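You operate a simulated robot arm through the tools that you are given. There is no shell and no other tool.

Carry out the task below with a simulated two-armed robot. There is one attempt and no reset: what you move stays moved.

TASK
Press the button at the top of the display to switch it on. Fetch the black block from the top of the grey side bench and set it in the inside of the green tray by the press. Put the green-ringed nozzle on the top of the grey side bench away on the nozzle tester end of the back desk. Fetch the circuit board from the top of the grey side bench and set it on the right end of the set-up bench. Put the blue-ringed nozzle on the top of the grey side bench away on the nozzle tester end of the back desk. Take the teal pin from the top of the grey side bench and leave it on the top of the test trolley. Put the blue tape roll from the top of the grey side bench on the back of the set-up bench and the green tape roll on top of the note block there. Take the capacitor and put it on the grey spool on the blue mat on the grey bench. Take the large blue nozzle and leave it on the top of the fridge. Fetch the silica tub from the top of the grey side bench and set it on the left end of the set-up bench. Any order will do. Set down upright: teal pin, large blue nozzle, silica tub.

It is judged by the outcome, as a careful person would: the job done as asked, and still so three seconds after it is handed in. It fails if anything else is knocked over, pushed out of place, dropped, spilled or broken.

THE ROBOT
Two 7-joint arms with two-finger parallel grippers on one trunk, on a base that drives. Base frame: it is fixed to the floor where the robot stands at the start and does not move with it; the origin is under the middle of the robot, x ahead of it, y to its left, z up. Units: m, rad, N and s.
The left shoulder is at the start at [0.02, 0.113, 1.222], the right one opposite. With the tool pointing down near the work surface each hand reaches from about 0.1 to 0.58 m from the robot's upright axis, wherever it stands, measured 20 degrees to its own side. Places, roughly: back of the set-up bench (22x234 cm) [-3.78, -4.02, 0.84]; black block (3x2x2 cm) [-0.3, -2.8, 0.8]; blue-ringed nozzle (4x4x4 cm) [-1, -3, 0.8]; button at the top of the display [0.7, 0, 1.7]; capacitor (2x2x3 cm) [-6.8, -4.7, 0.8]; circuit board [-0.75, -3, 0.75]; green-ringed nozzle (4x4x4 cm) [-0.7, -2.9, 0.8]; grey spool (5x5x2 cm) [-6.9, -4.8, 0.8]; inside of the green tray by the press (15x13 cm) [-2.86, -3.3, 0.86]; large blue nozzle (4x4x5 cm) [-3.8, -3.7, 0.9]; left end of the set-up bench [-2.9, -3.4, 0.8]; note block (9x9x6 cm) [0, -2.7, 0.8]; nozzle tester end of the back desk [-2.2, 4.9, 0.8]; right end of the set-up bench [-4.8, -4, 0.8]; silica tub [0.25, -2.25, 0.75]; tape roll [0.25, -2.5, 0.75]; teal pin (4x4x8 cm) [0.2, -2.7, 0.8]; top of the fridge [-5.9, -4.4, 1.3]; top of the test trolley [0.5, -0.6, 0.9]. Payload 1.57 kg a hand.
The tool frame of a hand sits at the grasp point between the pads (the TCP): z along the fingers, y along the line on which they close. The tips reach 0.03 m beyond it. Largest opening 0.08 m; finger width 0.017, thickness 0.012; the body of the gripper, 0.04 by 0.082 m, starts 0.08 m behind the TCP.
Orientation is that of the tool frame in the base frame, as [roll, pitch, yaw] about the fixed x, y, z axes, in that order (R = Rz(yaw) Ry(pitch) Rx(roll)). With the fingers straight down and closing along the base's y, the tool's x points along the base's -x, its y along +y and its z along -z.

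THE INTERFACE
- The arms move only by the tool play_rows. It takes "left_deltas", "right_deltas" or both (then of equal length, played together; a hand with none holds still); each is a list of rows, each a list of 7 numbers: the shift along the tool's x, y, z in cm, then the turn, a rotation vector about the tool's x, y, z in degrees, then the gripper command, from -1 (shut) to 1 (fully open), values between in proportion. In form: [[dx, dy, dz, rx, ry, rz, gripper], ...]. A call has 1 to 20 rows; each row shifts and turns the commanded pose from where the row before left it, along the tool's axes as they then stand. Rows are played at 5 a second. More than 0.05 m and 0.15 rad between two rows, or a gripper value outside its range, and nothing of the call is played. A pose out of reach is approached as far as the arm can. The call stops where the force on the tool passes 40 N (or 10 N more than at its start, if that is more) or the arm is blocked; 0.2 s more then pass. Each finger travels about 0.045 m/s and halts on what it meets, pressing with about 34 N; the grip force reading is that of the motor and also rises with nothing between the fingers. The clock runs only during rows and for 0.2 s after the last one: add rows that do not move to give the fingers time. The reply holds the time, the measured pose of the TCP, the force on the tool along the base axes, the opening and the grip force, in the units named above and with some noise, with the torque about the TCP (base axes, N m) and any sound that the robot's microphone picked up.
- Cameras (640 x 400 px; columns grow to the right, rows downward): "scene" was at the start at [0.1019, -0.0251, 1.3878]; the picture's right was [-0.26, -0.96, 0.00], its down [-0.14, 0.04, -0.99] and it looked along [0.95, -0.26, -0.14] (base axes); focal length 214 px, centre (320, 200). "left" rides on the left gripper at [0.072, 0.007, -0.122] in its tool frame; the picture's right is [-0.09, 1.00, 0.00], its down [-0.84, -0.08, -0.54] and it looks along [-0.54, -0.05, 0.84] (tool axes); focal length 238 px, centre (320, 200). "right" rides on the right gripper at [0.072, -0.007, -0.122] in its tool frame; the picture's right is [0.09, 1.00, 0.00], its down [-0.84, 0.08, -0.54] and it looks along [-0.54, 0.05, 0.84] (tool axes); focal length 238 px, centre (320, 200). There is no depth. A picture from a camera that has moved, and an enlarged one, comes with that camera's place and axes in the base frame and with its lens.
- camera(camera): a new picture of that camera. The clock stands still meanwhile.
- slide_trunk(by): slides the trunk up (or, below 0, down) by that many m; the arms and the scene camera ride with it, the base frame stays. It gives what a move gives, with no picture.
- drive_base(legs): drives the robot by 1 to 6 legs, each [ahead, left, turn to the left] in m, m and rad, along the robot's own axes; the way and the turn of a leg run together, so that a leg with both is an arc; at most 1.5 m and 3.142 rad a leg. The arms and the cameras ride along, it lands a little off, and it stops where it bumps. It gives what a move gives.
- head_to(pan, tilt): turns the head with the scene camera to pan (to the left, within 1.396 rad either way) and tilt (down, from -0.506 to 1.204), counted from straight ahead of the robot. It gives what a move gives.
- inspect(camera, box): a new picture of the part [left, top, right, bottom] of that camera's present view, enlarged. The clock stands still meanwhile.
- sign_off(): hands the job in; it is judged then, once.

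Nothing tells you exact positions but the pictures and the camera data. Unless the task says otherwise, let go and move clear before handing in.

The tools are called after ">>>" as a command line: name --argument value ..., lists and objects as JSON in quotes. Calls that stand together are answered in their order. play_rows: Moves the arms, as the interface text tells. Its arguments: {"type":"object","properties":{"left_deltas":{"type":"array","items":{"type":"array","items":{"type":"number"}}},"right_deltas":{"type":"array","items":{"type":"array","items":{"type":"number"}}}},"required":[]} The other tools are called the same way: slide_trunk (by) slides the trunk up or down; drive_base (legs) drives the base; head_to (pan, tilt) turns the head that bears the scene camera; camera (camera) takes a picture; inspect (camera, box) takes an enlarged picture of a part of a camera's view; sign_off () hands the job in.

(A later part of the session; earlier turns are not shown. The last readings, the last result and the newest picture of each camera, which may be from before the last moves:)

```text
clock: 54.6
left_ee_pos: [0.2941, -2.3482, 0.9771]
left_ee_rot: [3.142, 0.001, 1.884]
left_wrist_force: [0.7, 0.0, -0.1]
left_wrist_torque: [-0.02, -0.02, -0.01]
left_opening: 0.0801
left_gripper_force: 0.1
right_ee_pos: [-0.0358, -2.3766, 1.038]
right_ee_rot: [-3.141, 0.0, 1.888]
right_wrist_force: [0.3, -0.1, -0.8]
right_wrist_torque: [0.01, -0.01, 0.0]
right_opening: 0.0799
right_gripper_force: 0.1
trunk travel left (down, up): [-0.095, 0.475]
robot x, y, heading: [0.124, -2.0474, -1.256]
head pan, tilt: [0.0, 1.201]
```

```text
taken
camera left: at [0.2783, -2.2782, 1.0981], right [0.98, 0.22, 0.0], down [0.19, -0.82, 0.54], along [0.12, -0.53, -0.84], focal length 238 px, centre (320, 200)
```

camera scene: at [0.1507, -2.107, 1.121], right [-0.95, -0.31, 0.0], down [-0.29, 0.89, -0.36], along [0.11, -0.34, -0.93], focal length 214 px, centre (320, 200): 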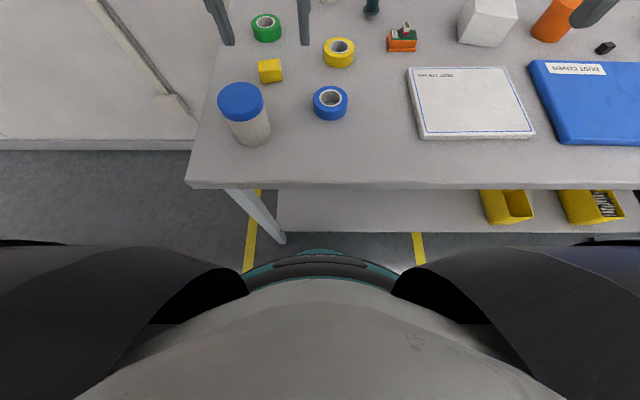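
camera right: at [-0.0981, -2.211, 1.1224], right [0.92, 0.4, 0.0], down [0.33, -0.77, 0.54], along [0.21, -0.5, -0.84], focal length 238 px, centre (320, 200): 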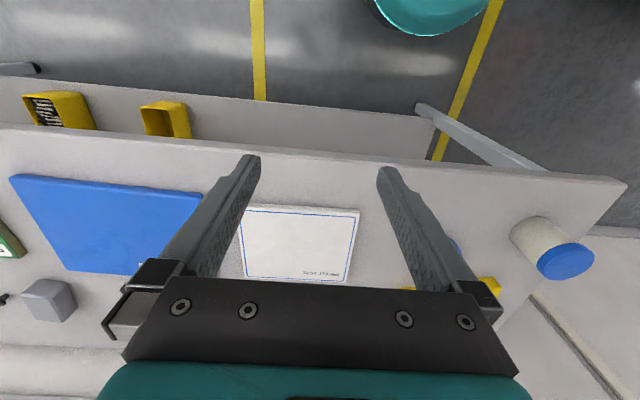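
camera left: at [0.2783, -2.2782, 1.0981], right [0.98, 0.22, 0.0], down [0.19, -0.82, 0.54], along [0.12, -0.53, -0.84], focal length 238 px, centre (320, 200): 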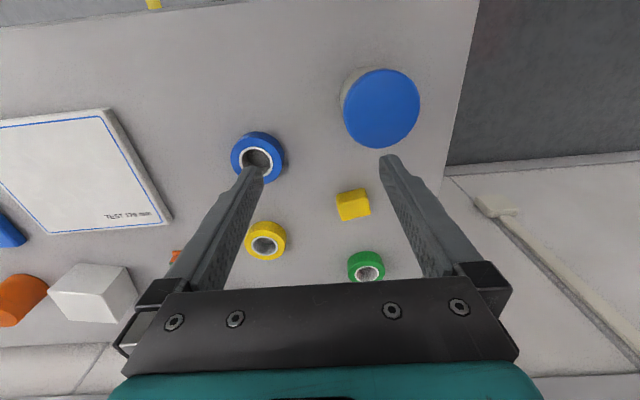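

The green tape is at about (0.437,-2.591), top z 0.80. I move the left hand over toward it and tilt the tool by 20°.

>>> play_rows --left_deltas '[[-4, 1.2, 0, 0, -4, 0, 1], [-4, 1.2, 0, 0, -4, 0, 1], [-4, 1.2, 0, 0, -4, 0, 1], [-4, 1.2, 0, 0, -4, 0, 1], [-4, 1.2, 0, 0, -4, 0, 1], [0, 0, 0, 0, 0, 0, 1]]'

>>> camera --camera "left"

>>> camera --camera "scene"

```text
clock: 56.0
left_ee_pos: [0.4146, -2.5155, 1.0049]
left_ee_rot: [3.141, 0.352, 1.884]
left_wrist_force: [0.1, 0.0, 0.1]
left_wrist_torque: [0.04, 0.02, -0.02]
left_opening: 0.0801
left_gripper_force: 0.1
right_ee_pos: [-0.0355, -2.3764, 1.039]
right_ee_rot: [-3.141, -0.001, 1.887]
right_wrist_force: [-0.3, -0.6, -0.3]
right_wrist_torque: [0.02, -0.01, -0.01]
right_opening: 0.0799
right_gripper_force: 0.2
trunk travel left (down, up): [-0.095, 0.475]
robot x, y, heading: [0.1271, -2.0422, -1.255]
head pan, tilt: [0.0, 1.201]
```

```text
taken
camera left: at [0.3863, -2.4103, 1.0944], right [0.97, 0.23, 0.03], down [0.11, -0.59, 0.8], along [0.2, -0.77, -0.6], focal length 238 px, centre (320, 200)
```

left: 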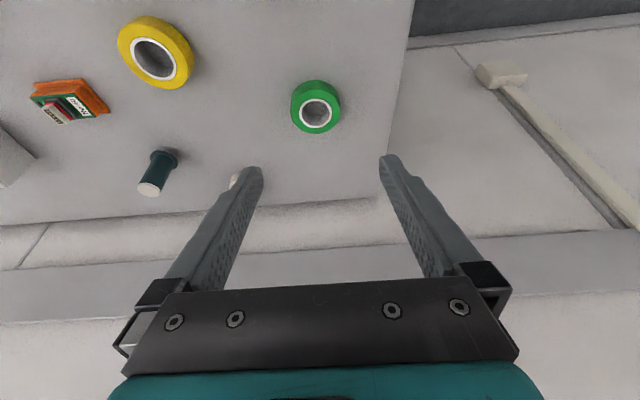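

```text
taken
camera scene: at [0.1508, -2.107, 1.1209], right [-0.95, -0.31, 0.0], down [-0.29, 0.89, -0.36], along [0.11, -0.34, -0.93], focal length 214 px, centre (320, 200)
```

scene: 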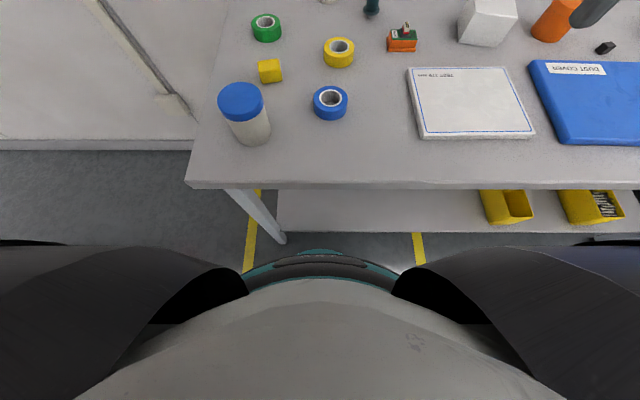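

The hand is lined up along its own axis with the green tape (20 cm away). I advance 15 cm and recheck.

>>> play_rows --left_deltas '[[0, 0, 3, 0, 0, 0, 1], [0, 0, 3, 0, 0, 0, 1], [0, 0, 3, 0, 0, 0, 1], [0, 0, 3, 0, 0, 0, 1], [0, 0, 2, 0, 0, 0, 1], [0, 0, 0, 0, 0, 0, 1]]'

>>> camera --camera "left"

```text
clock: 57.4
left_ee_pos: [0.429, -2.5613, 0.8721]
left_ee_rot: [3.141, 0.349, 1.887]
left_wrist_force: [1.1, 0.2, 0.3]
left_wrist_torque: [-0.04, 0.01, 0.01]
left_opening: 0.0801
left_gripper_force: 0.1
right_ee_pos: [-0.0352, -2.3764, 1.0386]
right_ee_rot: [-3.141, 0.0, 1.887]
right_wrist_force: [-0.2, -0.7, 0.5]
right_wrist_torque: [0.02, 0.03, -0.01]
right_opening: 0.08
right_gripper_force: 0.0
trunk travel left (down, up): [-0.095, 0.475]
robot x, y, heading: [0.1248, -2.0453, -1.257]
head pan, tilt: [0.0, 1.201]
```

```text
taken
camera left: at [0.4011, -2.4564, 0.962], right [0.97, 0.23, 0.03], down [0.11, -0.6, 0.8], along [0.2, -0.77, -0.6], focal length 238 px, centre (320, 200)
```

left: 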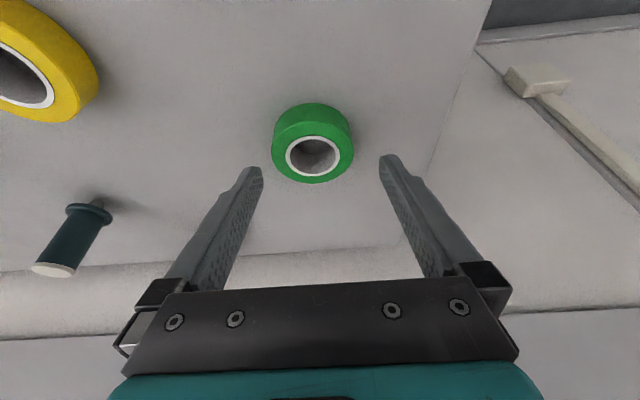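

Aligned within a few millimetres; I shift 5 mm sideways and descend further.

>>> play_rows --left_deltas '[[0, -0.5, 2, 0, 0, 0, 1], [0, 0, 1.5, 0, 0, 0, 1], [0, 0, 1, 0, 0, 0, 1], [0, 0, 0.5, 0, 0, 0, 1], [0, 0, 0, 0, 0, 0, 1]]'

>>> camera --camera "left"

```text
clock: 58.6
left_ee_pos: [0.4286, -2.5798, 0.8308]
left_ee_rot: [-3.142, 0.357, 1.887]
left_wrist_force: [-3.2, 16.0, 29.1]
left_wrist_torque: [0.59, -0.54, 0.32]
left_opening: 0.0799
left_gripper_force: 0.0
right_ee_pos: [-0.0365, -2.3736, 1.0414]
right_ee_rot: [-3.14, 0.005, 1.885]
right_wrist_force: [-0.6, -0.6, -0.2]
right_wrist_torque: [0.01, -0.02, 0.0]
right_opening: 0.0799
right_gripper_force: 0.0
trunk travel left (down, up): [-0.095, 0.475]
robot x, y, heading: [0.1284, -2.0415, -1.254]
head pan, tilt: [0.0, 1.201]
```

```text
taken
camera left: at [0.4004, -2.4726, 0.92], right [0.97, 0.23, 0.03], down [0.11, -0.59, 0.8], along [0.2, -0.78, -0.6], focal length 238 px, centre (320, 200)
```

left: 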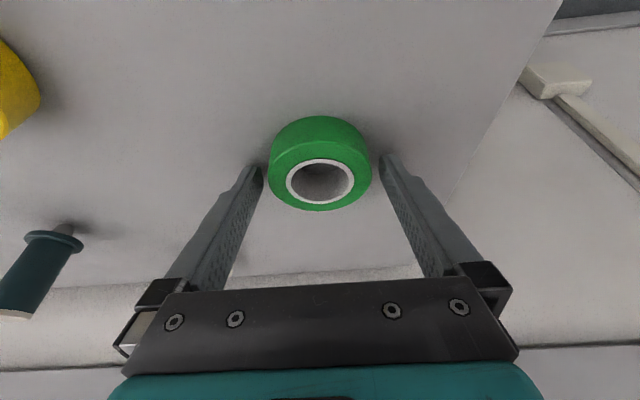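

The fingertips touched the bench: its top is at about z 0.80. The tape is between the fingers; I lift slightly and close.

>>> play_rows --left_deltas '[[0.1, 0, -0.9, 0, 0, 0, 1], [0, 0, 0, 0, 0, 0, 0.2], [0, 0, 0, 0, 0, 0, -0.2], [0, 0, 0, 0, 0, 0, -0.5], [0, 0, 0, 0, 0, 0, -1], [0, 0, 0, 0, 0, 0, -1]]'

>>> camera --camera "left"

```text
clock: 60.0
left_ee_pos: [0.4256, -2.5761, 0.8332]
left_ee_rot: [3.141, 0.347, 1.888]
left_wrist_force: [0.6, -1.2, -0.6]
left_wrist_torque: [-0.02, -0.03, 0.01]
left_opening: 0.0624
left_gripper_force: 34.1
right_ee_pos: [-0.0358, -2.3769, 1.0377]
right_ee_rot: [-3.141, 0.0, 1.886]
right_wrist_force: [0.7, 0.6, -0.3]
right_wrist_torque: [-0.02, 0.0, 0.04]
right_opening: 0.0801
right_gripper_force: 0.0
trunk travel left (down, up): [-0.095, 0.475]
robot x, y, heading: [0.1253, -2.042, -1.256]
head pan, tilt: [0.0, 1.201]
```

```text
taken
camera left: at [0.3995, -2.4717, 0.9233], right [0.97, 0.23, 0.03], down [0.11, -0.6, 0.8], along [0.2, -0.77, -0.61], focal length 238 px, centre (320, 200)
```

left: 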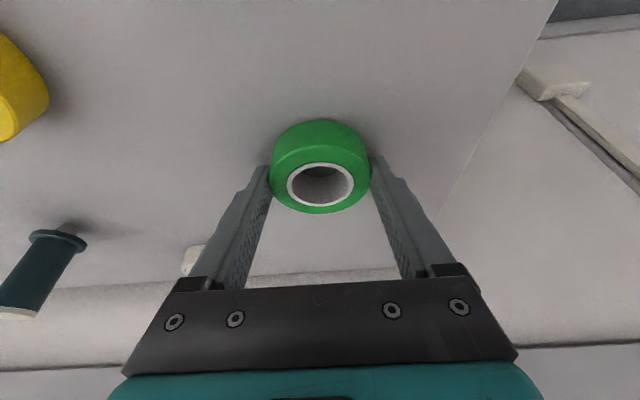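

The green tape is gripped (0.062 m). I lift it and strafe right so the note block comes before the left hand.

>>> play_rows --left_deltas '[[-0.34, 0, -0.94, 0, 0, 0, -1], [-1.03, 0, -2.82, 0, 0, 0, -1], [-1.03, 0, -2.82, 0, 0, 0, -1], [-1.03, 0, -2.82, 0, 0, 0, -1], [-1.03, 0, -2.82, 0, 0, 0, -1], [-1.03, 0, -2.82, 0, 0, 0, -1], [0, 0, 0, 0, 0, 0, -1]]'

>>> drive_base --legs '[[-0.02, -0.4, 0]]'

>>> camera --camera "left"

>>> camera --camera "scene"

```text
clock: 61.6
left_ee_pos: [0.4274, -2.5772, 0.9936]
left_ee_rot: [-3.141, 0.35, 1.884]
left_wrist_force: [-0.2, 0.1, -0.1]
left_wrist_torque: [0.0, 0.0, -0.04]
left_opening: 0.0621
left_gripper_force: 34.0
right_ee_pos: [-0.0368, -2.3767, 1.0382]
right_ee_rot: [3.14, 0.0, 1.887]
right_wrist_force: [0.0, 0.3, -0.3]
right_wrist_torque: [0.01, 0.0, 0.0]
right_opening: 0.0802
right_gripper_force: 0.0
trunk travel left (down, up): [-0.095, 0.475]
robot x, y, heading: [0.1241, -2.0415, -1.255]
head pan, tilt: [0.0, 1.201]
```

```text
clock: 64.1
left_ee_pos: [0.0377, -2.6838, 0.9933]
left_ee_rot: [-3.141, 0.35, 1.885]
left_wrist_force: [0.6, 0.5, -0.6]
left_wrist_torque: [0.03, 0.04, 0.0]
left_opening: 0.0623
left_gripper_force: 34.0
right_ee_pos: [-0.4258, -2.4812, 1.0393]
right_ee_rot: [3.141, 0.001, 1.885]
right_wrist_force: [-0.2, 0.2, 0.2]
right_wrist_torque: [0.01, -0.02, 0.02]
right_opening: 0.0804
right_gripper_force: 0.1
trunk travel left (down, up): [-0.095, 0.475]
robot x, y, heading: [-0.2608, -2.1502, -1.256]
head pan, tilt: [0.0, 1.201]
```

```text
taken
camera left: at [0.0093, -2.5778, 1.0834], right [0.97, 0.22, 0.03], down [0.11, -0.6, 0.8], along [0.2, -0.77, -0.6], focal length 238 px, centre (320, 200)
```

left: 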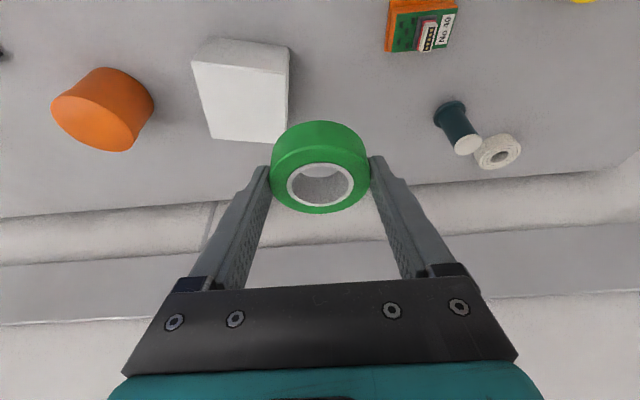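

```text
taken
camera scene: at [-0.239, -2.2129, 1.1209], right [-0.95, -0.31, 0.0], down [-0.29, 0.89, -0.36], along [0.11, -0.34, -0.93], focal length 214 px, centre (320, 200)
```

scene: 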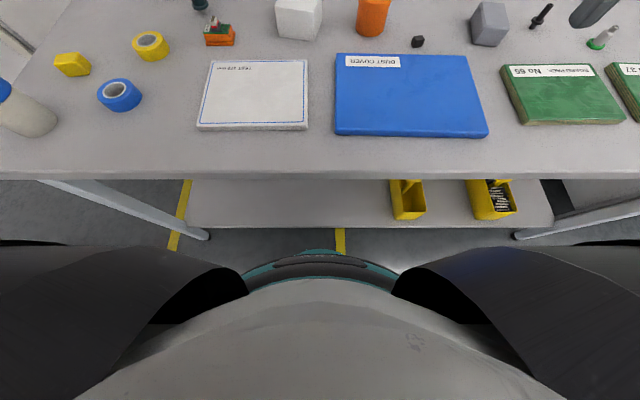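

The note block top is centred near (-0.028,-2.72). I move the tape over it and check.

>>> play_rows --left_deltas '[[-0.38, -2.5, 0.14, 0, 0, 0, -1], [-0.38, -2.5, 0.14, 0, 0, 0, -1], [-0.38, -2.6, 0.14, 0, 0, 0, -1], [0, 0, 0, 0, 0, 0, -1]]'

>>> camera --camera "left"

>>> head_to --pan 0.2 --tilt 0.8

>>> camera --camera "scene"

```text
clock: 65.1
left_ee_pos: [-0.0306, -2.7177, 0.9927]
left_ee_rot: [3.14, 0.349, 1.885]
left_wrist_force: [0.2, 0.0, -0.3]
left_wrist_torque: [0.0, -0.02, 0.05]
left_opening: 0.0621
left_gripper_force: 34.3
right_ee_pos: [-0.425, -2.4817, 1.0396]
right_ee_rot: [-3.141, -0.001, 1.885]
right_wrist_force: [0.1, 0.1, 0.5]
right_wrist_torque: [-0.01, 0.03, 0.01]
right_opening: 0.0803
right_gripper_force: 0.0
trunk travel left (down, up): [-0.095, 0.475]
robot x, y, heading: [-0.2601, -2.15, -1.261]
head pan, tilt: [0.0, 1.201]
```

```text
taken
camera left: at [-0.0581, -2.6121, 1.0827], right [0.97, 0.22, 0.03], down [0.11, -0.6, 0.8], along [0.2, -0.77, -0.6], focal length 238 px, centre (320, 200)
```

left: 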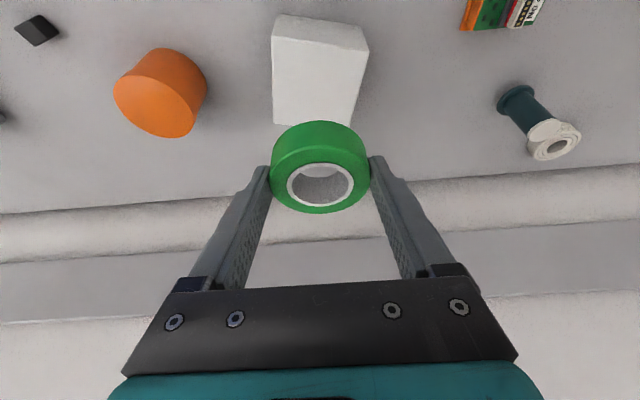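

```text
clock: 66.0
left_ee_pos: [-0.0305, -2.718, 0.9929]
left_ee_rot: [3.142, 0.349, 1.885]
left_wrist_force: [0.3, -0.5, 0.0]
left_wrist_torque: [-0.01, -0.02, 0.01]
left_opening: 0.0621
left_gripper_force: 34.6
right_ee_pos: [-0.4254, -2.482, 1.039]
right_ee_rot: [-3.142, 0.0, 1.884]
right_wrist_force: [-0.5, -0.7, -0.8]
right_wrist_torque: [-0.01, 0.0, -0.03]
right_opening: 0.08
right_gripper_force: 0.0
trunk travel left (down, up): [-0.095, 0.475]
robot x, y, heading: [-0.2624, -2.1459, -1.259]
head pan, tilt: [0.201, 0.799]
```

```text
taken
camera scene: at [-0.2164, -2.2298, 1.1486], right [-0.87, -0.49, 0.0], down [-0.35, 0.62, -0.7], along [0.34, -0.61, -0.72], focal length 214 px, centre (320, 200)
```

scene: 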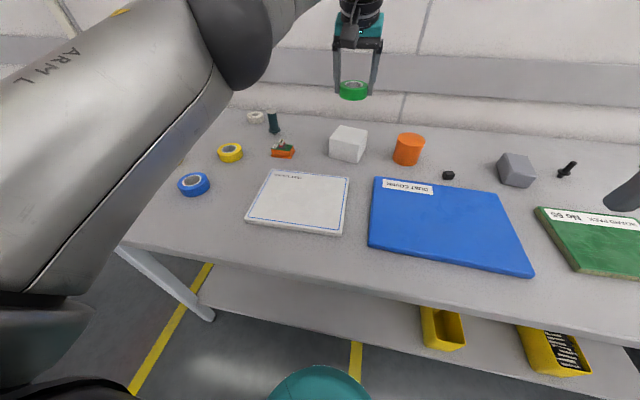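

The tape is centred above the block. I lower it straight down.

>>> play_rows --left_deltas '[[0.69, 0, 1.88, 0, 0, 0, -1], [0.69, 0, 1.88, 0, 0, 0, -1], [0.69, 0, 1.88, 0, 0, 0, -1], [0.69, 0, 1.88, 0, 0, 0, -1], [0.17, 0, 0.47, 0, 0, 0, -1], [0, 0, 0, 0, 0, 0, -1]]'

>>> inspect --camera "scene" --box '[270, 60, 430, 160]'

>>> camera --camera "left"

```text
clock: 67.4
left_ee_pos: [-0.0322, -2.7188, 0.9089]
left_ee_rot: [3.141, 0.349, 1.885]
left_wrist_force: [-0.1, -0.6, -1.2]
left_wrist_torque: [-0.02, -0.03, -0.01]
left_opening: 0.0626
left_gripper_force: 34.1
right_ee_pos: [-0.4266, -2.4817, 1.0388]
right_ee_rot: [-3.141, 0.0, 1.884]
right_wrist_force: [0.4, 0.0, -0.3]
right_wrist_torque: [-0.02, -0.01, -0.03]
right_opening: 0.0799
right_gripper_force: 0.0
trunk travel left (down, up): [-0.095, 0.475]
robot x, y, heading: [-0.2623, -2.1523, -1.259]
head pan, tilt: [0.201, 0.799]
```

```text
4.00 times, centred on (350, 110) of scene
camera zoom: at [-0.2164, -2.2298, 1.1486], right [-0.87, -0.49, 0.0], down [-0.35, 0.62, -0.7], along [0.34, -0.61, -0.72], focal length 858 px, centre (200, 560)
```

zoom: 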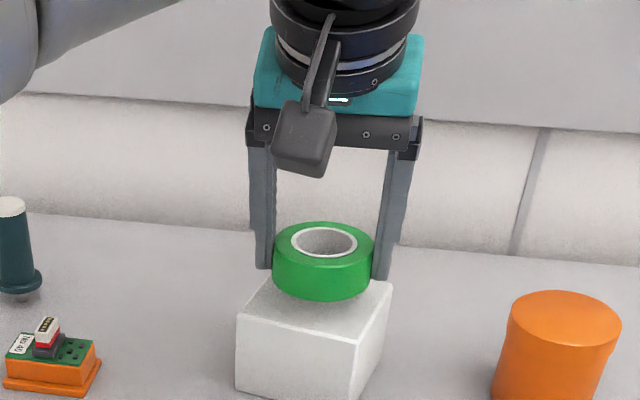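

```text
taken
camera left: at [-0.0593, -2.6129, 0.9987], right [0.97, 0.22, 0.03], down [0.11, -0.6, 0.8], along [0.2, -0.77, -0.61], focal length 238 px, centre (320, 200)
```

left: 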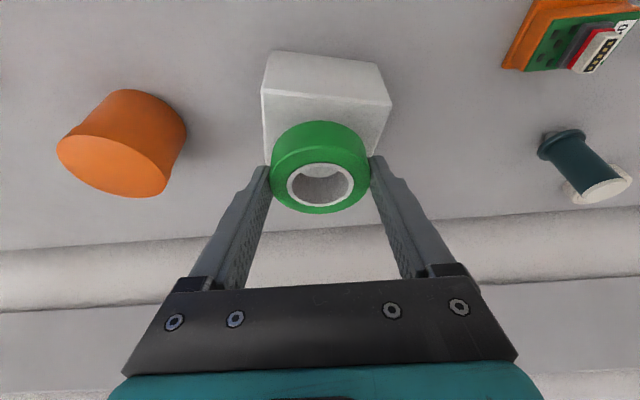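

Tape is about 1.5 cm above the block and well within it; I nudge 4 mm back and lower to contact.

>>> play_rows --left_deltas '[[0.72, 0, 0.8, 0, 0, 0, -1], [0.1, 0, 0.28, 0, 0, 0, -1], [0.07, 0, 0.19, 0, 0, 0, -1], [0.07, 0, 0.19, 0, 0, 0, -1], [0, 0, 0, 0, 0, 0, -1]]'

>>> inspect --camera "scene" --box '[270, 60, 430, 160]'

```text
clock: 68.6
left_ee_pos: [-0.0327, -2.7141, 0.8913]
left_ee_rot: [3.141, 0.349, 1.886]
left_wrist_force: [0.3, 0.2, 0.6]
left_wrist_torque: [0.02, 0.0, 0.0]
left_opening: 0.0621
left_gripper_force: 34.3
right_ee_pos: [-0.4262, -2.4816, 1.04]
right_ee_rot: [3.141, -0.001, 1.885]
right_wrist_force: [-0.4, 0.3, -0.8]
right_wrist_torque: [-0.01, 0.01, 0.03]
right_opening: 0.0799
right_gripper_force: 0.0
trunk travel left (down, up): [-0.095, 0.475]
robot x, y, heading: [-0.2617, -2.1506, -1.262]
head pan, tilt: [0.201, 0.799]
```

```text
4.00 times, centred on (350, 110) of scene
camera zoom: at [-0.2164, -2.2298, 1.1486], right [-0.87, -0.49, 0.0], down [-0.35, 0.62, -0.7], along [0.34, -0.61, -0.72], focal length 858 px, centre (200, 560)
```

zoom: 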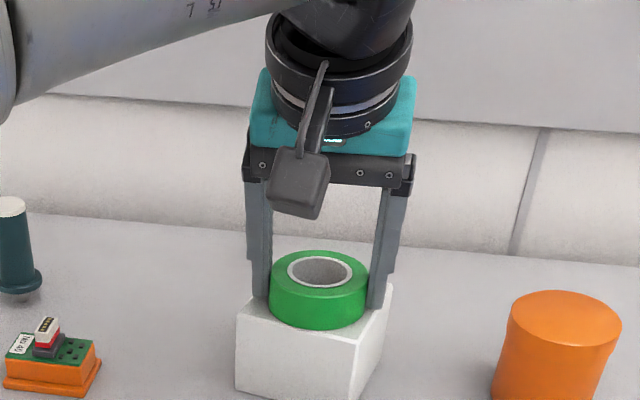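

Nearly touching; I go on in 2 mm steps until I feel contact.

>>> play_rows --left_deltas '[[0.07, 0, 0.19, 0, 0, 0, -1], [0.07, 0, 0.19, 0, 0, 0, -1]]'

>>> play_rows --left_deltas '[[0.05, 0, 0.14, 0, 0, 0, -1], [0, 0, 0, 0, 0, 0, -1]]'

```text
clock: 69.2
left_ee_pos: [-0.0326, -2.7144, 0.8916]
left_ee_rot: [-3.14, 0.357, 1.885]
left_wrist_force: [2.5, 1.6, 16.0]
left_wrist_torque: [0.38, -0.25, 0.01]
left_opening: 0.0621
left_gripper_force: 34.1
right_ee_pos: [-0.4252, -2.4797, 1.0413]
right_ee_rot: [3.141, 0.002, 1.886]
right_wrist_force: [0.1, 0.3, 0.2]
right_wrist_torque: [-0.04, -0.01, -0.01]
right_opening: 0.08
right_gripper_force: 0.0
trunk travel left (down, up): [-0.095, 0.475]
robot x, y, heading: [-0.2598, -2.1456, -1.256]
head pan, tilt: [0.201, 0.799]
```

```text
clock: 69.8
left_ee_pos: [-0.0324, -2.7138, 0.8917]
left_ee_rot: [-3.139, 0.356, 1.886]
left_wrist_force: [2.6, 1.7, 25.6]
left_wrist_torque: [0.41, -0.35, 0.08]
left_opening: 0.0623
left_gripper_force: 34.0
right_ee_pos: [-0.426, -2.479, 1.0395]
right_ee_rot: [-3.14, 0.002, 1.885]
right_wrist_force: [1.1, -0.8, 0.0]
right_wrist_torque: [0.01, -0.01, 0.04]
right_opening: 0.0801
right_gripper_force: 0.0
trunk travel left (down, up): [-0.095, 0.475]
robot x, y, heading: [-0.262, -2.1478, -1.259]
head pan, tilt: [0.201, 0.799]
```

Contact. I ease the pressure, release and rise.

>>> play_rows --left_deltas '[[-0.12, 0, -0.33, 0, 0, 0, -1], [0, 0, 0, 0, 0, 0, 0], [0, 0, 0, 0, 0, 0, 0.9], [0, 0, 0, 0, 0, 0, 0.9], [-0.34, 0, -0.94, 0, 0, 0, 0.9], [-0.69, 0, -1.88, 0, 0, 0, 0.9], [-1.03, 0, -2.82, 0, 0, 0, 0.9], [-1.03, 0, -2.82, 0, 0, 0, 1], [-1.03, 0, -2.82, 0, 0, 0, 1]]'

>>> inspect --camera "scene" --box '[190, 60, 430, 210]'

>>> camera --camera "left"

```text
clock: 71.8
left_ee_pos: [-0.0306, -2.7126, 1.0105]
left_ee_rot: [-3.141, 0.347, 1.883]
left_wrist_force: [0.4, 0.3, -0.1]
left_wrist_torque: [-0.02, 0.01, 0.0]
left_opening: 0.08
left_gripper_force: 0.0
right_ee_pos: [-0.4252, -2.4822, 1.0401]
right_ee_rot: [3.141, -0.001, 1.886]
right_wrist_force: [0.5, 0.0, -0.6]
right_wrist_torque: [0.02, 0.0, 0.02]
right_opening: 0.0803
right_gripper_force: 0.1
trunk travel left (down, up): [-0.095, 0.475]
robot x, y, heading: [-0.2581, -2.1475, -1.259]
head pan, tilt: [0.201, 0.799]
```

```text
2.67 times, centred on (310, 135) of scene
camera zoom: at [-0.2166, -2.2297, 1.1487], right [-0.87, -0.49, 0.0], down [-0.35, 0.62, -0.7], along [0.34, -0.61, -0.72], focal length 572 px, centre (347, 373)
```

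zoom: 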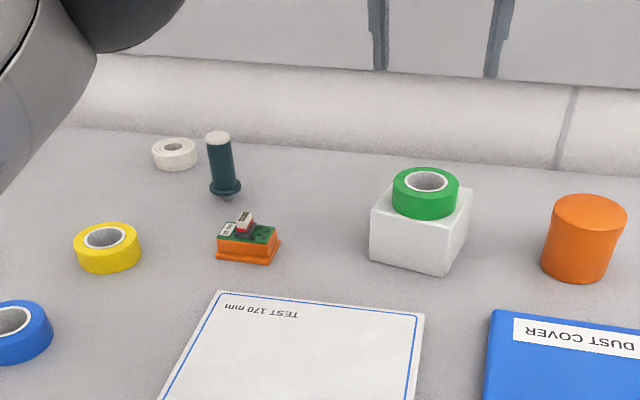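

```text
taken
camera left: at [-0.0576, -2.6067, 1.0995], right [0.97, 0.22, 0.03], down [0.11, -0.6, 0.8], along [0.2, -0.77, -0.61], focal length 238 px, centre (320, 200)
```

left: 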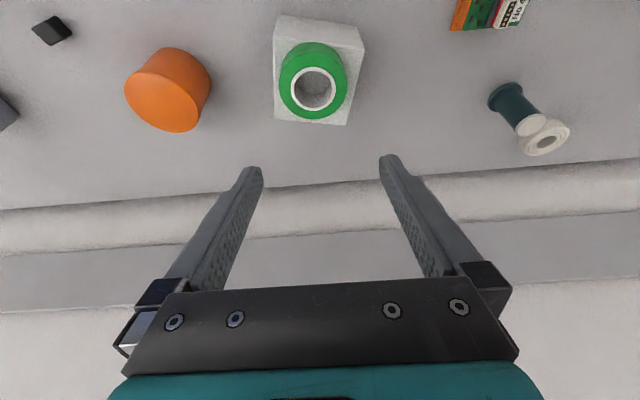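

The green tape sits properly on the note block. Next is the teal pin at about (0.232,-2.72); I strafe left to face it.

>>> drive_base --legs '[[0.015, 0.25, 0]]'

>>> play_rows --left_deltas '[[0, 0, 0, 0, -5, 0, 1], [0, 0, 0, 0, -5, 0, 1], [0, 0, 0, 0, -5, 0, 1], [0, 0, 0, 0, -5, 0, 1], [0, 0, 0, 0, 0, 0, 1]]'

>>> camera --camera "left"

>>> camera --camera "scene"

```text
clock: 73.6
left_ee_pos: [0.2111, -2.6498, 1.0085]
left_ee_rot: [-3.141, 0.35, 1.885]
left_wrist_force: [0.3, 0.2, 0.5]
left_wrist_torque: [0.03, 0.0, -0.02]
left_opening: 0.08
left_gripper_force: 0.1
right_ee_pos: [-0.1845, -2.4198, 1.039]
right_ee_rot: [-3.142, 0.001, 1.885]
right_wrist_force: [1.0, 0.0, 0.3]
right_wrist_torque: [-0.01, 0.03, 0.01]
right_opening: 0.08
right_gripper_force: 0.0
trunk travel left (down, up): [-0.095, 0.475]
robot x, y, heading: [-0.0171, -2.0903, -1.26]
head pan, tilt: [0.201, 0.799]
```

```text
clock: 74.8
left_ee_pos: [0.2107, -2.6496, 1.0085]
left_ee_rot: [3.141, 0.702, 1.886]
left_wrist_force: [1.7, 0.8, 0.2]
left_wrist_torque: [0.0, 0.03, 0.0]
left_opening: 0.0799
left_gripper_force: 0.1
right_ee_pos: [-0.1846, -2.4195, 1.0402]
right_ee_rot: [3.141, -0.001, 1.884]
right_wrist_force: [0.6, 0.3, 0.9]
right_wrist_torque: [0.02, -0.04, 0.03]
right_opening: 0.08
right_gripper_force: 0.0
trunk travel left (down, up): [-0.095, 0.475]
robot x, y, heading: [-0.0204, -2.0841, -1.256]
head pan, tilt: [0.201, 0.799]
```

```text
taken
camera left: at [0.1769, -2.5212, 1.0558], right [0.97, 0.24, 0.06], down [0.02, -0.3, 0.95], along [0.25, -0.92, -0.3], focal length 238 px, centre (320, 200)
```

left: 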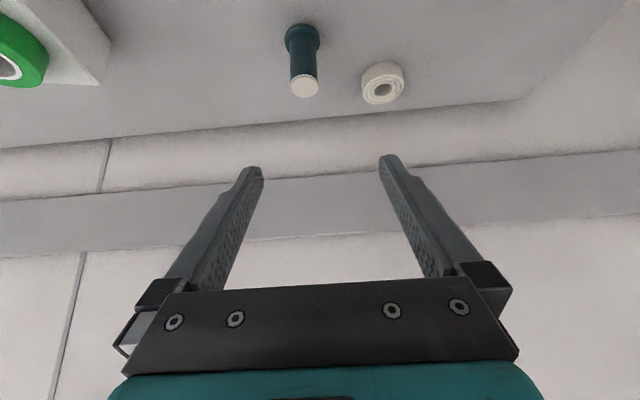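

```text
taken
camera scene: at [0.0245, -2.1674, 1.1486], right [-0.87, -0.49, 0.0], down [-0.35, 0.62, -0.7], along [0.34, -0.61, -0.72], focal length 214 px, centre (320, 200)
```

scene: 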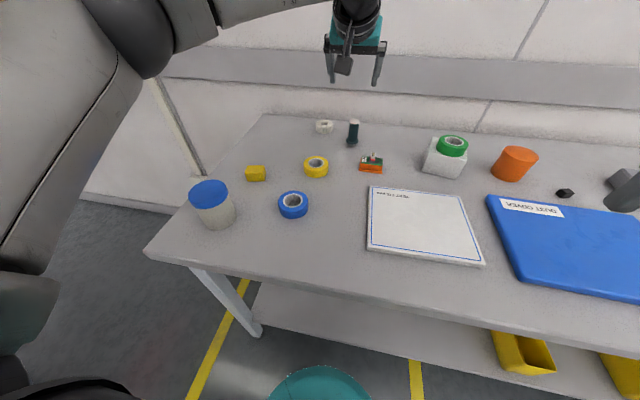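

Pin axis is at about (0.219,-2.709). I line the hand up on its approach axis and check.

>>> play_rows --left_deltas '[[2.5, -0.5, 2.5, 0, 0, 0, 1], [2.5, -0.5, 2.5, 0, 0, 0, 1], [0, 0, 2, 0, 0, 0, 1], [0, 0, 0, 0, 0, 0, 1]]'

>>> camera --camera "left"

```text
clock: 75.8
left_ee_pos: [0.2052, -2.6588, 0.9238]
left_ee_rot: [-3.141, 0.698, 1.884]
left_wrist_force: [-0.9, -0.3, -0.5]
left_wrist_torque: [0.02, 0.03, 0.02]
left_opening: 0.0802
left_gripper_force: 0.1
right_ee_pos: [-0.1839, -2.4188, 1.0396]
right_ee_rot: [3.141, -0.001, 1.885]
right_wrist_force: [1.1, 0.2, 0.0]
right_wrist_torque: [-0.01, 0.0, -0.01]
right_opening: 0.0798
right_gripper_force: 0.0
trunk travel left (down, up): [-0.095, 0.475]
robot x, y, heading: [-0.0179, -2.0902, -1.265]
head pan, tilt: [0.201, 0.799]
```

```text
taken
camera left: at [0.1697, -2.5316, 0.9705], right [0.97, 0.24, 0.06], down [0.02, -0.3, 0.95], along [0.25, -0.92, -0.3], focal length 238 px, centre (320, 200)
```

left: 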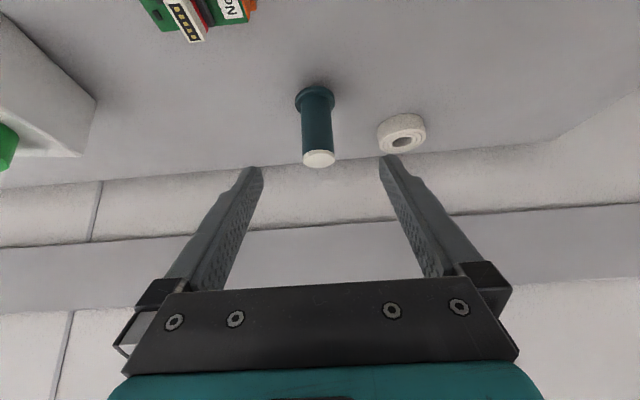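

Centred on the pin. I advance 8 cm and close.

>>> play_rows --left_deltas '[[0, 0, 2.5, 0, 0, 0, 1], [0, 0, 2.5, 0, 0, 0, 1], [0, 0, 2, 0, 0, 0, 1], [0, 0, 0.9, 0, 0, 0, 1], [0, 0, 0, 0, 0, 0, 1]]'

>>> camera --camera "left"

```text
clock: 77.0
left_ee_pos: [0.2213, -2.7072, 0.8614]
left_ee_rot: [-3.141, 0.699, 1.883]
left_wrist_force: [0.1, -0.2, 0.4]
left_wrist_torque: [0.02, 0.03, -0.04]
left_opening: 0.08
left_gripper_force: 0.1
right_ee_pos: [-0.1854, -2.4195, 1.0407]
right_ee_rot: [-3.141, -0.002, 1.885]
right_wrist_force: [-0.7, 0.1, -0.7]
right_wrist_torque: [0.03, -0.01, 0.01]
right_opening: 0.0799
right_gripper_force: 0.1
trunk travel left (down, up): [-0.095, 0.475]
robot x, y, heading: [-0.0177, -2.0867, -1.258]
head pan, tilt: [0.201, 0.799]
```

```text
taken
camera left: at [0.1854, -2.5795, 0.9095], right [0.97, 0.24, 0.06], down [0.02, -0.3, 0.95], along [0.25, -0.92, -0.3], focal length 238 px, centre (320, 200)
```

left: 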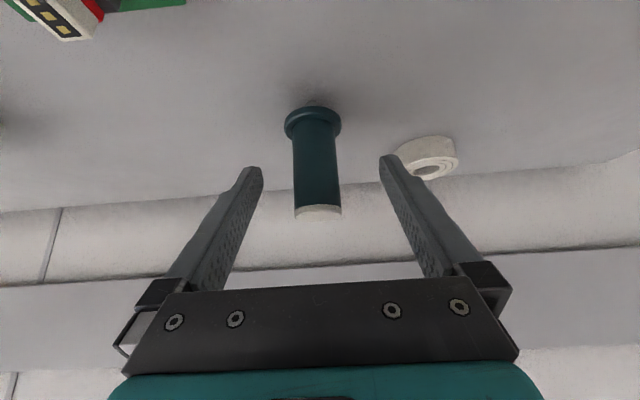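

>>> play_rows --left_deltas '[[0, 0, 0, 0, 0, 0, 0.3], [0, 0, 0, 0, 0, 0, 0], [0, 0, 0, 0, 0, 0, -0.3], [0, 0, 0, 0, 0, 0, -1], [0, 0, 0, 0, 0, 0, -1], [0, 0, 0, 0, 0, 0, -1]]'

>>> camera --camera "left"

```text
clock: 78.4
left_ee_pos: [0.2208, -2.7084, 0.8626]
left_ee_rot: [-3.14, 0.698, 1.885]
left_wrist_force: [0.7, 0.5, -0.2]
left_wrist_torque: [-0.02, 0.01, 0.01]
left_opening: 0.0273
left_gripper_force: 33.3
right_ee_pos: [-0.1833, -2.4193, 1.0379]
right_ee_rot: [-3.141, 0.0, 1.884]
right_wrist_force: [0.6, -0.5, -0.5]
right_wrist_torque: [0.02, 0.0, 0.0]
right_opening: 0.0801
right_gripper_force: 0.1
trunk travel left (down, up): [-0.095, 0.475]
robot x, y, heading: [-0.0204, -2.084, -1.255]
head pan, tilt: [0.201, 0.799]
```

```text
taken
camera left: at [0.1853, -2.5795, 0.91], right [0.97, 0.24, 0.06], down [0.02, -0.3, 0.95], along [0.25, -0.92, -0.3], focal length 238 px, centre (320, 200)
```

left: 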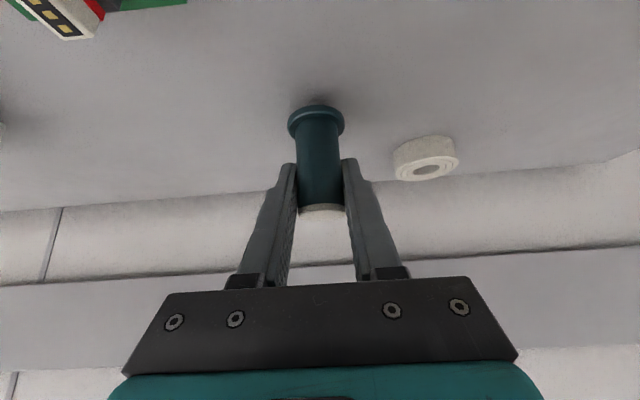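

Pin gripped. I lift it, retract, back away from the bench, then turn toward the trolley.

>>> play_rows --left_deltas '[[-0.65, 0, -0.76, 0, 0, 0, -1], [-1.94, 0, -2.29, 0, 0, 0, -1], [-1.94, 0, -2.29, 0, 0, 0, -1], [-1.94, 0, -2.29, 0, 0, 0, -1], [-1.94, 0, -2.29, 0, 0, 0, -1], [-1.94, 0, -2.29, 0, 0, 0, -1], [2.29, 0, -1.94, 0, 0, 0, -1], [2.29, 0, -1.94, 0, 0, 0, -1], [2.29, 0, -1.94, 0, 0, 0, -1], [2.29, 0, -1.94, 0, 0, 0, -1], [2.29, 0, -1.94, 0, 0, 0, -1], [0, 0, 0, 0, 0, 0, -1]]'

>>> drive_base --legs '[[-0.3, 0, 0], [-0.1, -0.3, 0], [0, 0, 1.568]]'

>>> slide_trunk --by 0.18

>>> head_to --pan 0.8 --tilt 0.3

>>> camera --camera "scene"

```text
clock: 81.0
left_ee_pos: [0.1725, -2.5666, 1.0234]
left_ee_rot: [-3.14, 0.697, 1.884]
left_wrist_force: [-0.3, 0.6, -1.4]
left_wrist_torque: [0.0, -0.01, 0.01]
left_opening: 0.027
left_gripper_force: 33.7
right_ee_pos: [-0.1857, -2.419, 1.0392]
right_ee_rot: [3.141, -0.001, 1.885]
right_wrist_force: [-0.5, 0.9, 0.8]
right_wrist_torque: [-0.01, 0.0, 0.04]
right_opening: 0.08
right_gripper_force: 0.0
trunk travel left (down, up): [-0.095, 0.475]
robot x, y, heading: [-0.019, -2.0868, -1.257]
head pan, tilt: [0.201, 0.799]
```

```text
clock: 88.5
left_ee_pos: [0.0521, -1.622, 1.0241]
left_ee_rot: [3.141, 0.697, -2.84]
left_wrist_force: [0.0, -0.1, -1.7]
left_wrist_torque: [-0.01, -0.02, -0.02]
left_opening: 0.0272
left_gripper_force: 33.5
right_ee_pos: [-0.0994, -1.9769, 1.0394]
right_ee_rot: [-3.141, 0.0, -2.84]
right_wrist_force: [-0.4, 0.0, -0.4]
right_wrist_torque: [0.0, -0.01, -0.02]
right_opening: 0.0802
right_gripper_force: 0.1
trunk travel left (down, up): [-0.095, 0.475]
robot x, y, heading: [-0.4321, -1.8077, 0.302]
head pan, tilt: [0.201, 0.799]
```

```text
clock: 90.5
left_ee_pos: [0.0524, -1.6223, 1.2036]
left_ee_rot: [3.141, 0.699, -2.841]
left_wrist_force: [-0.2, 0.3, -1.5]
left_wrist_torque: [-0.03, 0.03, 0.04]
left_opening: 0.0271
left_gripper_force: 34.2
right_ee_pos: [-0.0992, -1.9776, 1.2198]
right_ee_rot: [-3.141, 0.001, -2.839]
right_wrist_force: [0.1, 0.5, 0.3]
right_wrist_torque: [-0.01, -0.02, 0.0]
right_opening: 0.0801
right_gripper_force: 0.1
trunk travel left (down, up): [-0.275, 0.295]
robot x, y, heading: [-0.429, -1.8086, 0.301]
head pan, tilt: [0.201, 0.799]
```

```text
clock: 91.5
left_ee_pos: [0.051, -1.6221, 1.2036]
left_ee_rot: [-3.141, 0.7, -2.84]
left_wrist_force: [0.6, 0.1, -1.0]
left_wrist_torque: [0.02, 0.03, 0.01]
left_opening: 0.0272
left_gripper_force: 34.2
right_ee_pos: [-0.0991, -1.978, 1.2187]
right_ee_rot: [3.141, -0.001, -2.838]
right_wrist_force: [0.0, 0.4, -0.2]
right_wrist_torque: [0.0, -0.01, 0.0]
right_opening: 0.0801
right_gripper_force: 0.0
trunk travel left (down, up): [-0.275, 0.295]
robot x, y, heading: [-0.4282, -1.8066, 0.303]
head pan, tilt: [0.799, 0.3]
```

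```text
taken
camera scene: at [-0.3753, -1.7239, 1.3729], right [0.89, -0.45, 0.0], down [-0.13, -0.26, -0.96], along [0.43, 0.85, -0.3], focal length 214 px, centre (320, 200)
```

scene: 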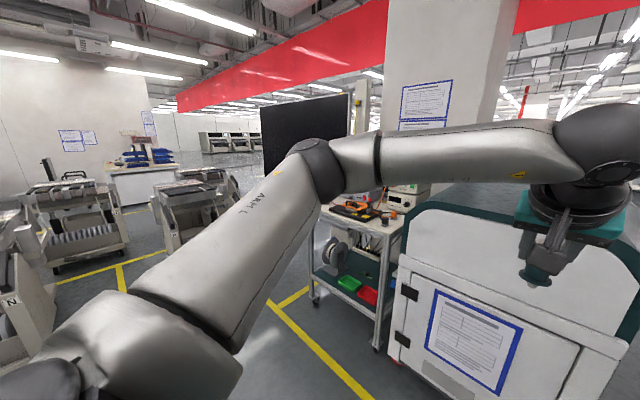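

The trolley is left-forward beside the white cabinet. I strafe left until it is in front.

>>> drive_base --legs '[[-0.05, 1.1, 0]]'

>>> head_to --pan 0.0 --tilt 0.6

>>> camera --camera "scene"

```text
clock: 97.2
left_ee_pos: [-0.3169, -0.5712, 1.2027]
left_ee_rot: [-3.141, 0.698, -2.853]
left_wrist_force: [1.0, 0.2, -1.2]
left_wrist_torque: [0.01, 0.0, -0.01]
left_opening: 0.0272
left_gripper_force: 33.8
right_ee_pos: [-0.4744, -0.9254, 1.2183]
right_ee_rot: [3.141, 0.0, -2.854]
right_wrist_force: [-0.1, 0.8, -0.2]
right_wrist_torque: [0.01, -0.03, -0.02]
right_opening: 0.08
right_gripper_force: 0.0
trunk travel left (down, up): [-0.275, 0.295]
robot x, y, heading: [-0.8044, -0.7531, 0.286]
head pan, tilt: [0.799, 0.3]
```

```text
clock: 98.4
left_ee_pos: [-0.3175, -0.5723, 1.2025]
left_ee_rot: [-3.141, 0.697, -2.852]
left_wrist_force: [-0.2, 0.0, -1.0]
left_wrist_torque: [0.0, -0.01, -0.02]
left_opening: 0.0274
left_gripper_force: 33.9
right_ee_pos: [-0.4753, -0.9265, 1.2193]
right_ee_rot: [3.141, 0.0, -2.854]
right_wrist_force: [0.2, -0.2, 0.2]
right_wrist_torque: [-0.02, 0.0, -0.01]
right_opening: 0.0799
right_gripper_force: 0.0
trunk travel left (down, up): [-0.275, 0.295]
robot x, y, heading: [-0.806, -0.7537, 0.286]
head pan, tilt: [0.0, 0.6]
```

```text
taken
camera scene: at [-0.7058, -0.7265, 1.3455], right [0.28, -0.96, 0.0], down [-0.54, -0.16, -0.83], along [0.79, 0.24, -0.56], focal length 214 px, centre (320, 200)
```

scene: 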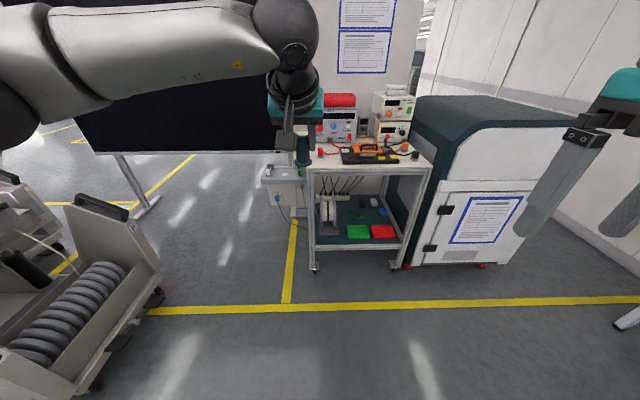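

>>> inspect --camera "scene" --box '[280, 80, 440, 180]'

```text
4.00 times, centred on (360, 130) of scene
camera zoom: at [-0.7058, -0.7265, 1.3455], right [0.28, -0.96, 0.0], down [-0.54, -0.16, -0.83], along [0.79, 0.24, -0.56], focal length 858 px, centre (160, 480)
```

zoom: 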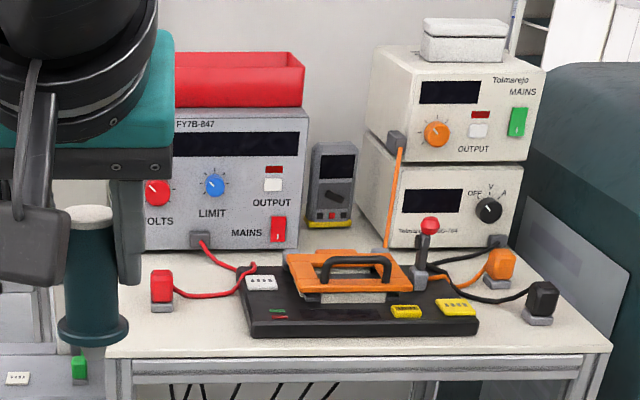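

Free spot found on the trolley's near-left corner at about (0.27,-0.46), z≈0.88. I drive up to it.

>>> drive_base --legs '[[0.6, -0.15, 0.02]]'

>>> head_to --pan 0.1 --tilt 0.85

>>> camera --camera "scene"

>>> camera --camera "left"

```text
clock: 101.8
left_ee_pos: [0.2955, -0.5375, 1.2043]
left_ee_rot: [3.141, 0.697, -2.842]
left_wrist_force: [0.3, -0.2, -1.1]
left_wrist_torque: [0.02, 0.04, -0.02]
left_opening: 0.0273
left_gripper_force: 33.5
right_ee_pos: [0.1439, -0.8924, 1.2192]
right_ee_rot: [3.142, 0.001, -2.841]
right_wrist_force: [0.3, -0.2, -0.5]
right_wrist_torque: [0.0, 0.0, -0.01]
right_opening: 0.0801
right_gripper_force: 0.1
trunk travel left (down, up): [-0.275, 0.295]
robot x, y, heading: [-0.1836, -0.7269, 0.3]
head pan, tilt: [0.0, 0.6]
```

```text
clock: 102.6
left_ee_pos: [0.2955, -0.538, 1.2035]
left_ee_rot: [-3.141, 0.697, -2.84]
left_wrist_force: [-0.9, 0.5, -0.9]
left_wrist_torque: [-0.02, 0.01, 0.01]
left_opening: 0.0272
left_gripper_force: 33.8
right_ee_pos: [0.1448, -0.8926, 1.2179]
right_ee_rot: [-3.141, 0.001, -2.841]
right_wrist_force: [0.0, -0.1, -0.2]
right_wrist_torque: [-0.02, 0.02, 0.01]
right_opening: 0.0799
right_gripper_force: 0.1
trunk travel left (down, up): [-0.275, 0.295]
robot x, y, heading: [-0.1832, -0.724, 0.303]
head pan, tilt: [0.099, 0.85]
```

```text
taken
camera scene: at [-0.1018, -0.6916, 1.3247], right [0.39, -0.92, 0.0], down [-0.69, -0.29, -0.66], along [0.61, 0.26, -0.75], focal length 214 px, centre (320, 200)
```

scene: 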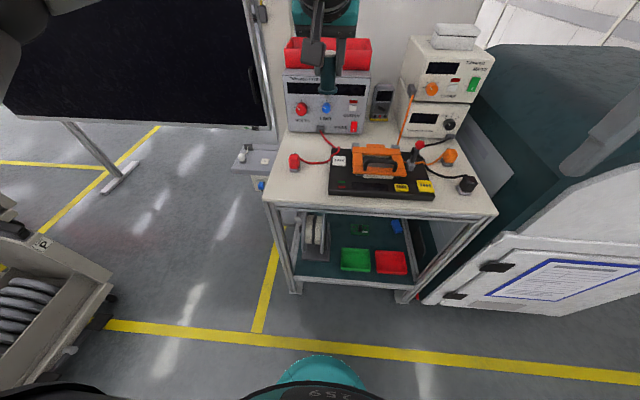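

```text
taken
camera left: at [0.1661, -0.5707, 1.2505], right [-0.23, 0.97, 0.06], down [0.3, 0.01, 0.95], along [0.93, 0.23, -0.3], focal length 238 px, centre (320, 200)
```

left: 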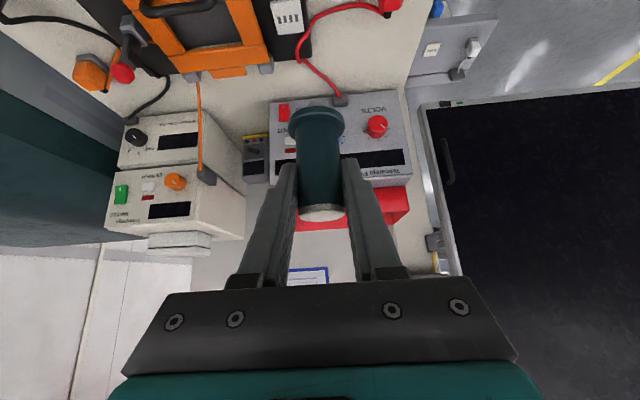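

Spot confirmed at about (0.29,-0.452). I move over it and lower most of the way.

>>> play_rows --left_deltas '[[-0.5, 2.8, 0.43, 0, 0, 0, -1], [-0.5, 2.8, 0.43, 0, 0, 0, -1], [-0.5, 2.8, 0.43, 0, 0, 0, -1], [1.94, 0, 2.29, 0, 0, 0, -1], [1.94, 0, 2.29, 0, 0, 0, -1], [1.94, 0, 2.29, 0, 0, 0, -1], [1.94, 0, 2.29, 0, 0, 0, -1], [1.94, 0, 2.29, 0, 0, 0, -1], [1.94, 0, 2.29, 0, 0, 0, -1], [0, 0, 0, 0, 0, 0, -1]]'

>>> inspect --camera "scene" --box '[220, 100, 380, 200]'

>>> camera --camera "left"

```text
clock: 104.8
left_ee_pos: [0.2898, -0.452, 1.0233]
left_ee_rot: [-3.141, 0.697, -2.84]
left_wrist_force: [-0.3, -0.7, -1.5]
left_wrist_torque: [0.01, 0.03, 0.0]
left_opening: 0.027
left_gripper_force: 34.2
right_ee_pos: [0.1434, -0.8929, 1.22]
right_ee_rot: [3.141, -0.002, -2.842]
right_wrist_force: [1.3, 0.4, 0.5]
right_wrist_torque: [0.01, 0.01, 0.0]
right_opening: 0.0801
right_gripper_force: 0.0
trunk travel left (down, up): [-0.275, 0.295]
robot x, y, heading: [-0.1879, -0.7261, 0.301]
head pan, tilt: [0.099, 0.85]
```

```text
4.00 times, centred on (300, 150) of scene
camera zoom: at [-0.1019, -0.6916, 1.3246], right [0.39, -0.92, 0.0], down [-0.69, -0.29, -0.66], along [0.61, 0.26, -0.75], focal length 858 px, centre (400, 400)
```

zoom: 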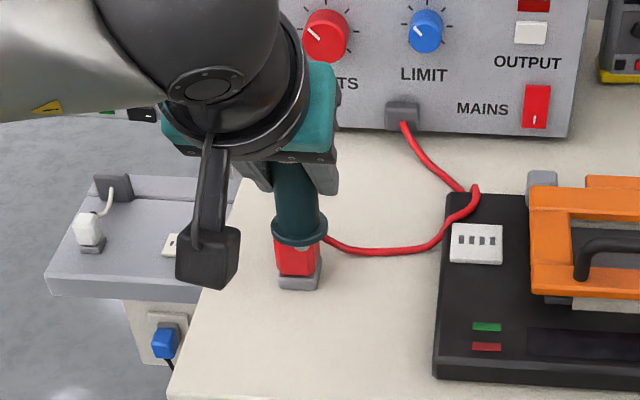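

```text
taken
camera left: at [0.1593, -0.4855, 1.0704], right [-0.23, 0.97, 0.06], down [0.3, 0.01, 0.95], along [0.93, 0.24, -0.3], focal length 238 px, centre (320, 200)
```

left: 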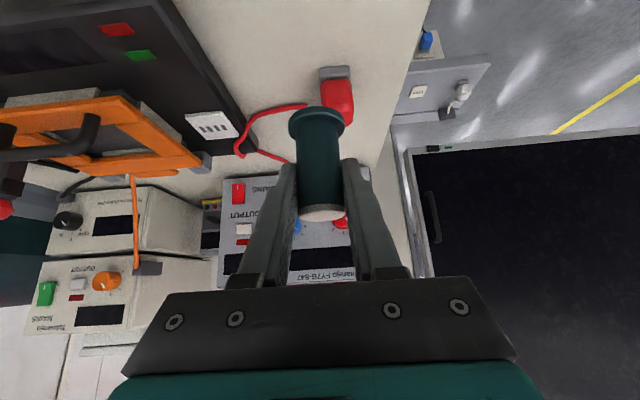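

Pin will land just in front of the red plug; I shift 1 cm back and 1 cm right for clearance and continue down.

>>> play_rows --left_deltas '[[0.76, -1.0, -0.65, 0, 0, 0, -1], [1.29, 0, 1.53, 0, 0, 0, -1], [1.29, 0, 1.53, 0, 0, 0, -1], [1.29, 0, 1.53, 0, 0, 0, -1], [0.65, 0, 0.76, 0, 0, 0, -1], [0, 0, 0, 0, 0, 0, -1]]'

>>> inspect --camera "scene" --box '[220, 110, 380, 210]'

```text
clock: 106.2
left_ee_pos: [0.2844, -0.4647, 0.9526]
left_ee_rot: [3.14, 0.697, -2.841]
left_wrist_force: [-0.5, 0.6, -0.6]
left_wrist_torque: [0.01, -0.01, 0.02]
left_opening: 0.0272
left_gripper_force: 34.0
right_ee_pos: [0.1441, -0.8926, 1.2194]
right_ee_rot: [3.141, 0.001, -2.841]
right_wrist_force: [0.3, 1.0, -0.8]
right_wrist_torque: [-0.03, -0.03, 0.0]
right_opening: 0.08
right_gripper_force: 0.1
trunk travel left (down, up): [-0.275, 0.295]
robot x, y, heading: [-0.1833, -0.7267, 0.298]
head pan, tilt: [0.099, 0.85]
```

```text
4.00 times, centred on (300, 160) of scene
camera zoom: at [-0.1019, -0.6916, 1.3246], right [0.39, -0.92, 0.0], down [-0.69, -0.29, -0.66], along [0.61, 0.26, -0.75], focal length 858 px, centre (400, 360)
```

zoom: 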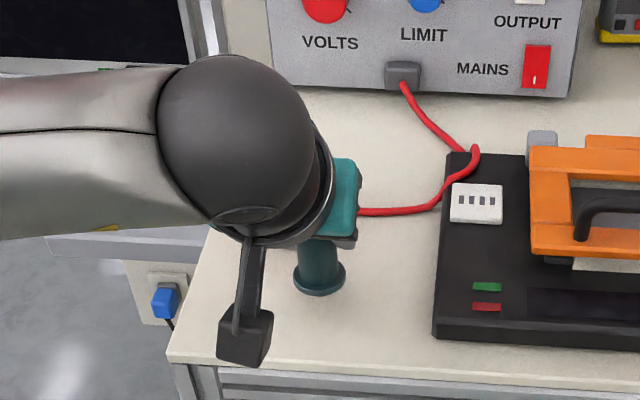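

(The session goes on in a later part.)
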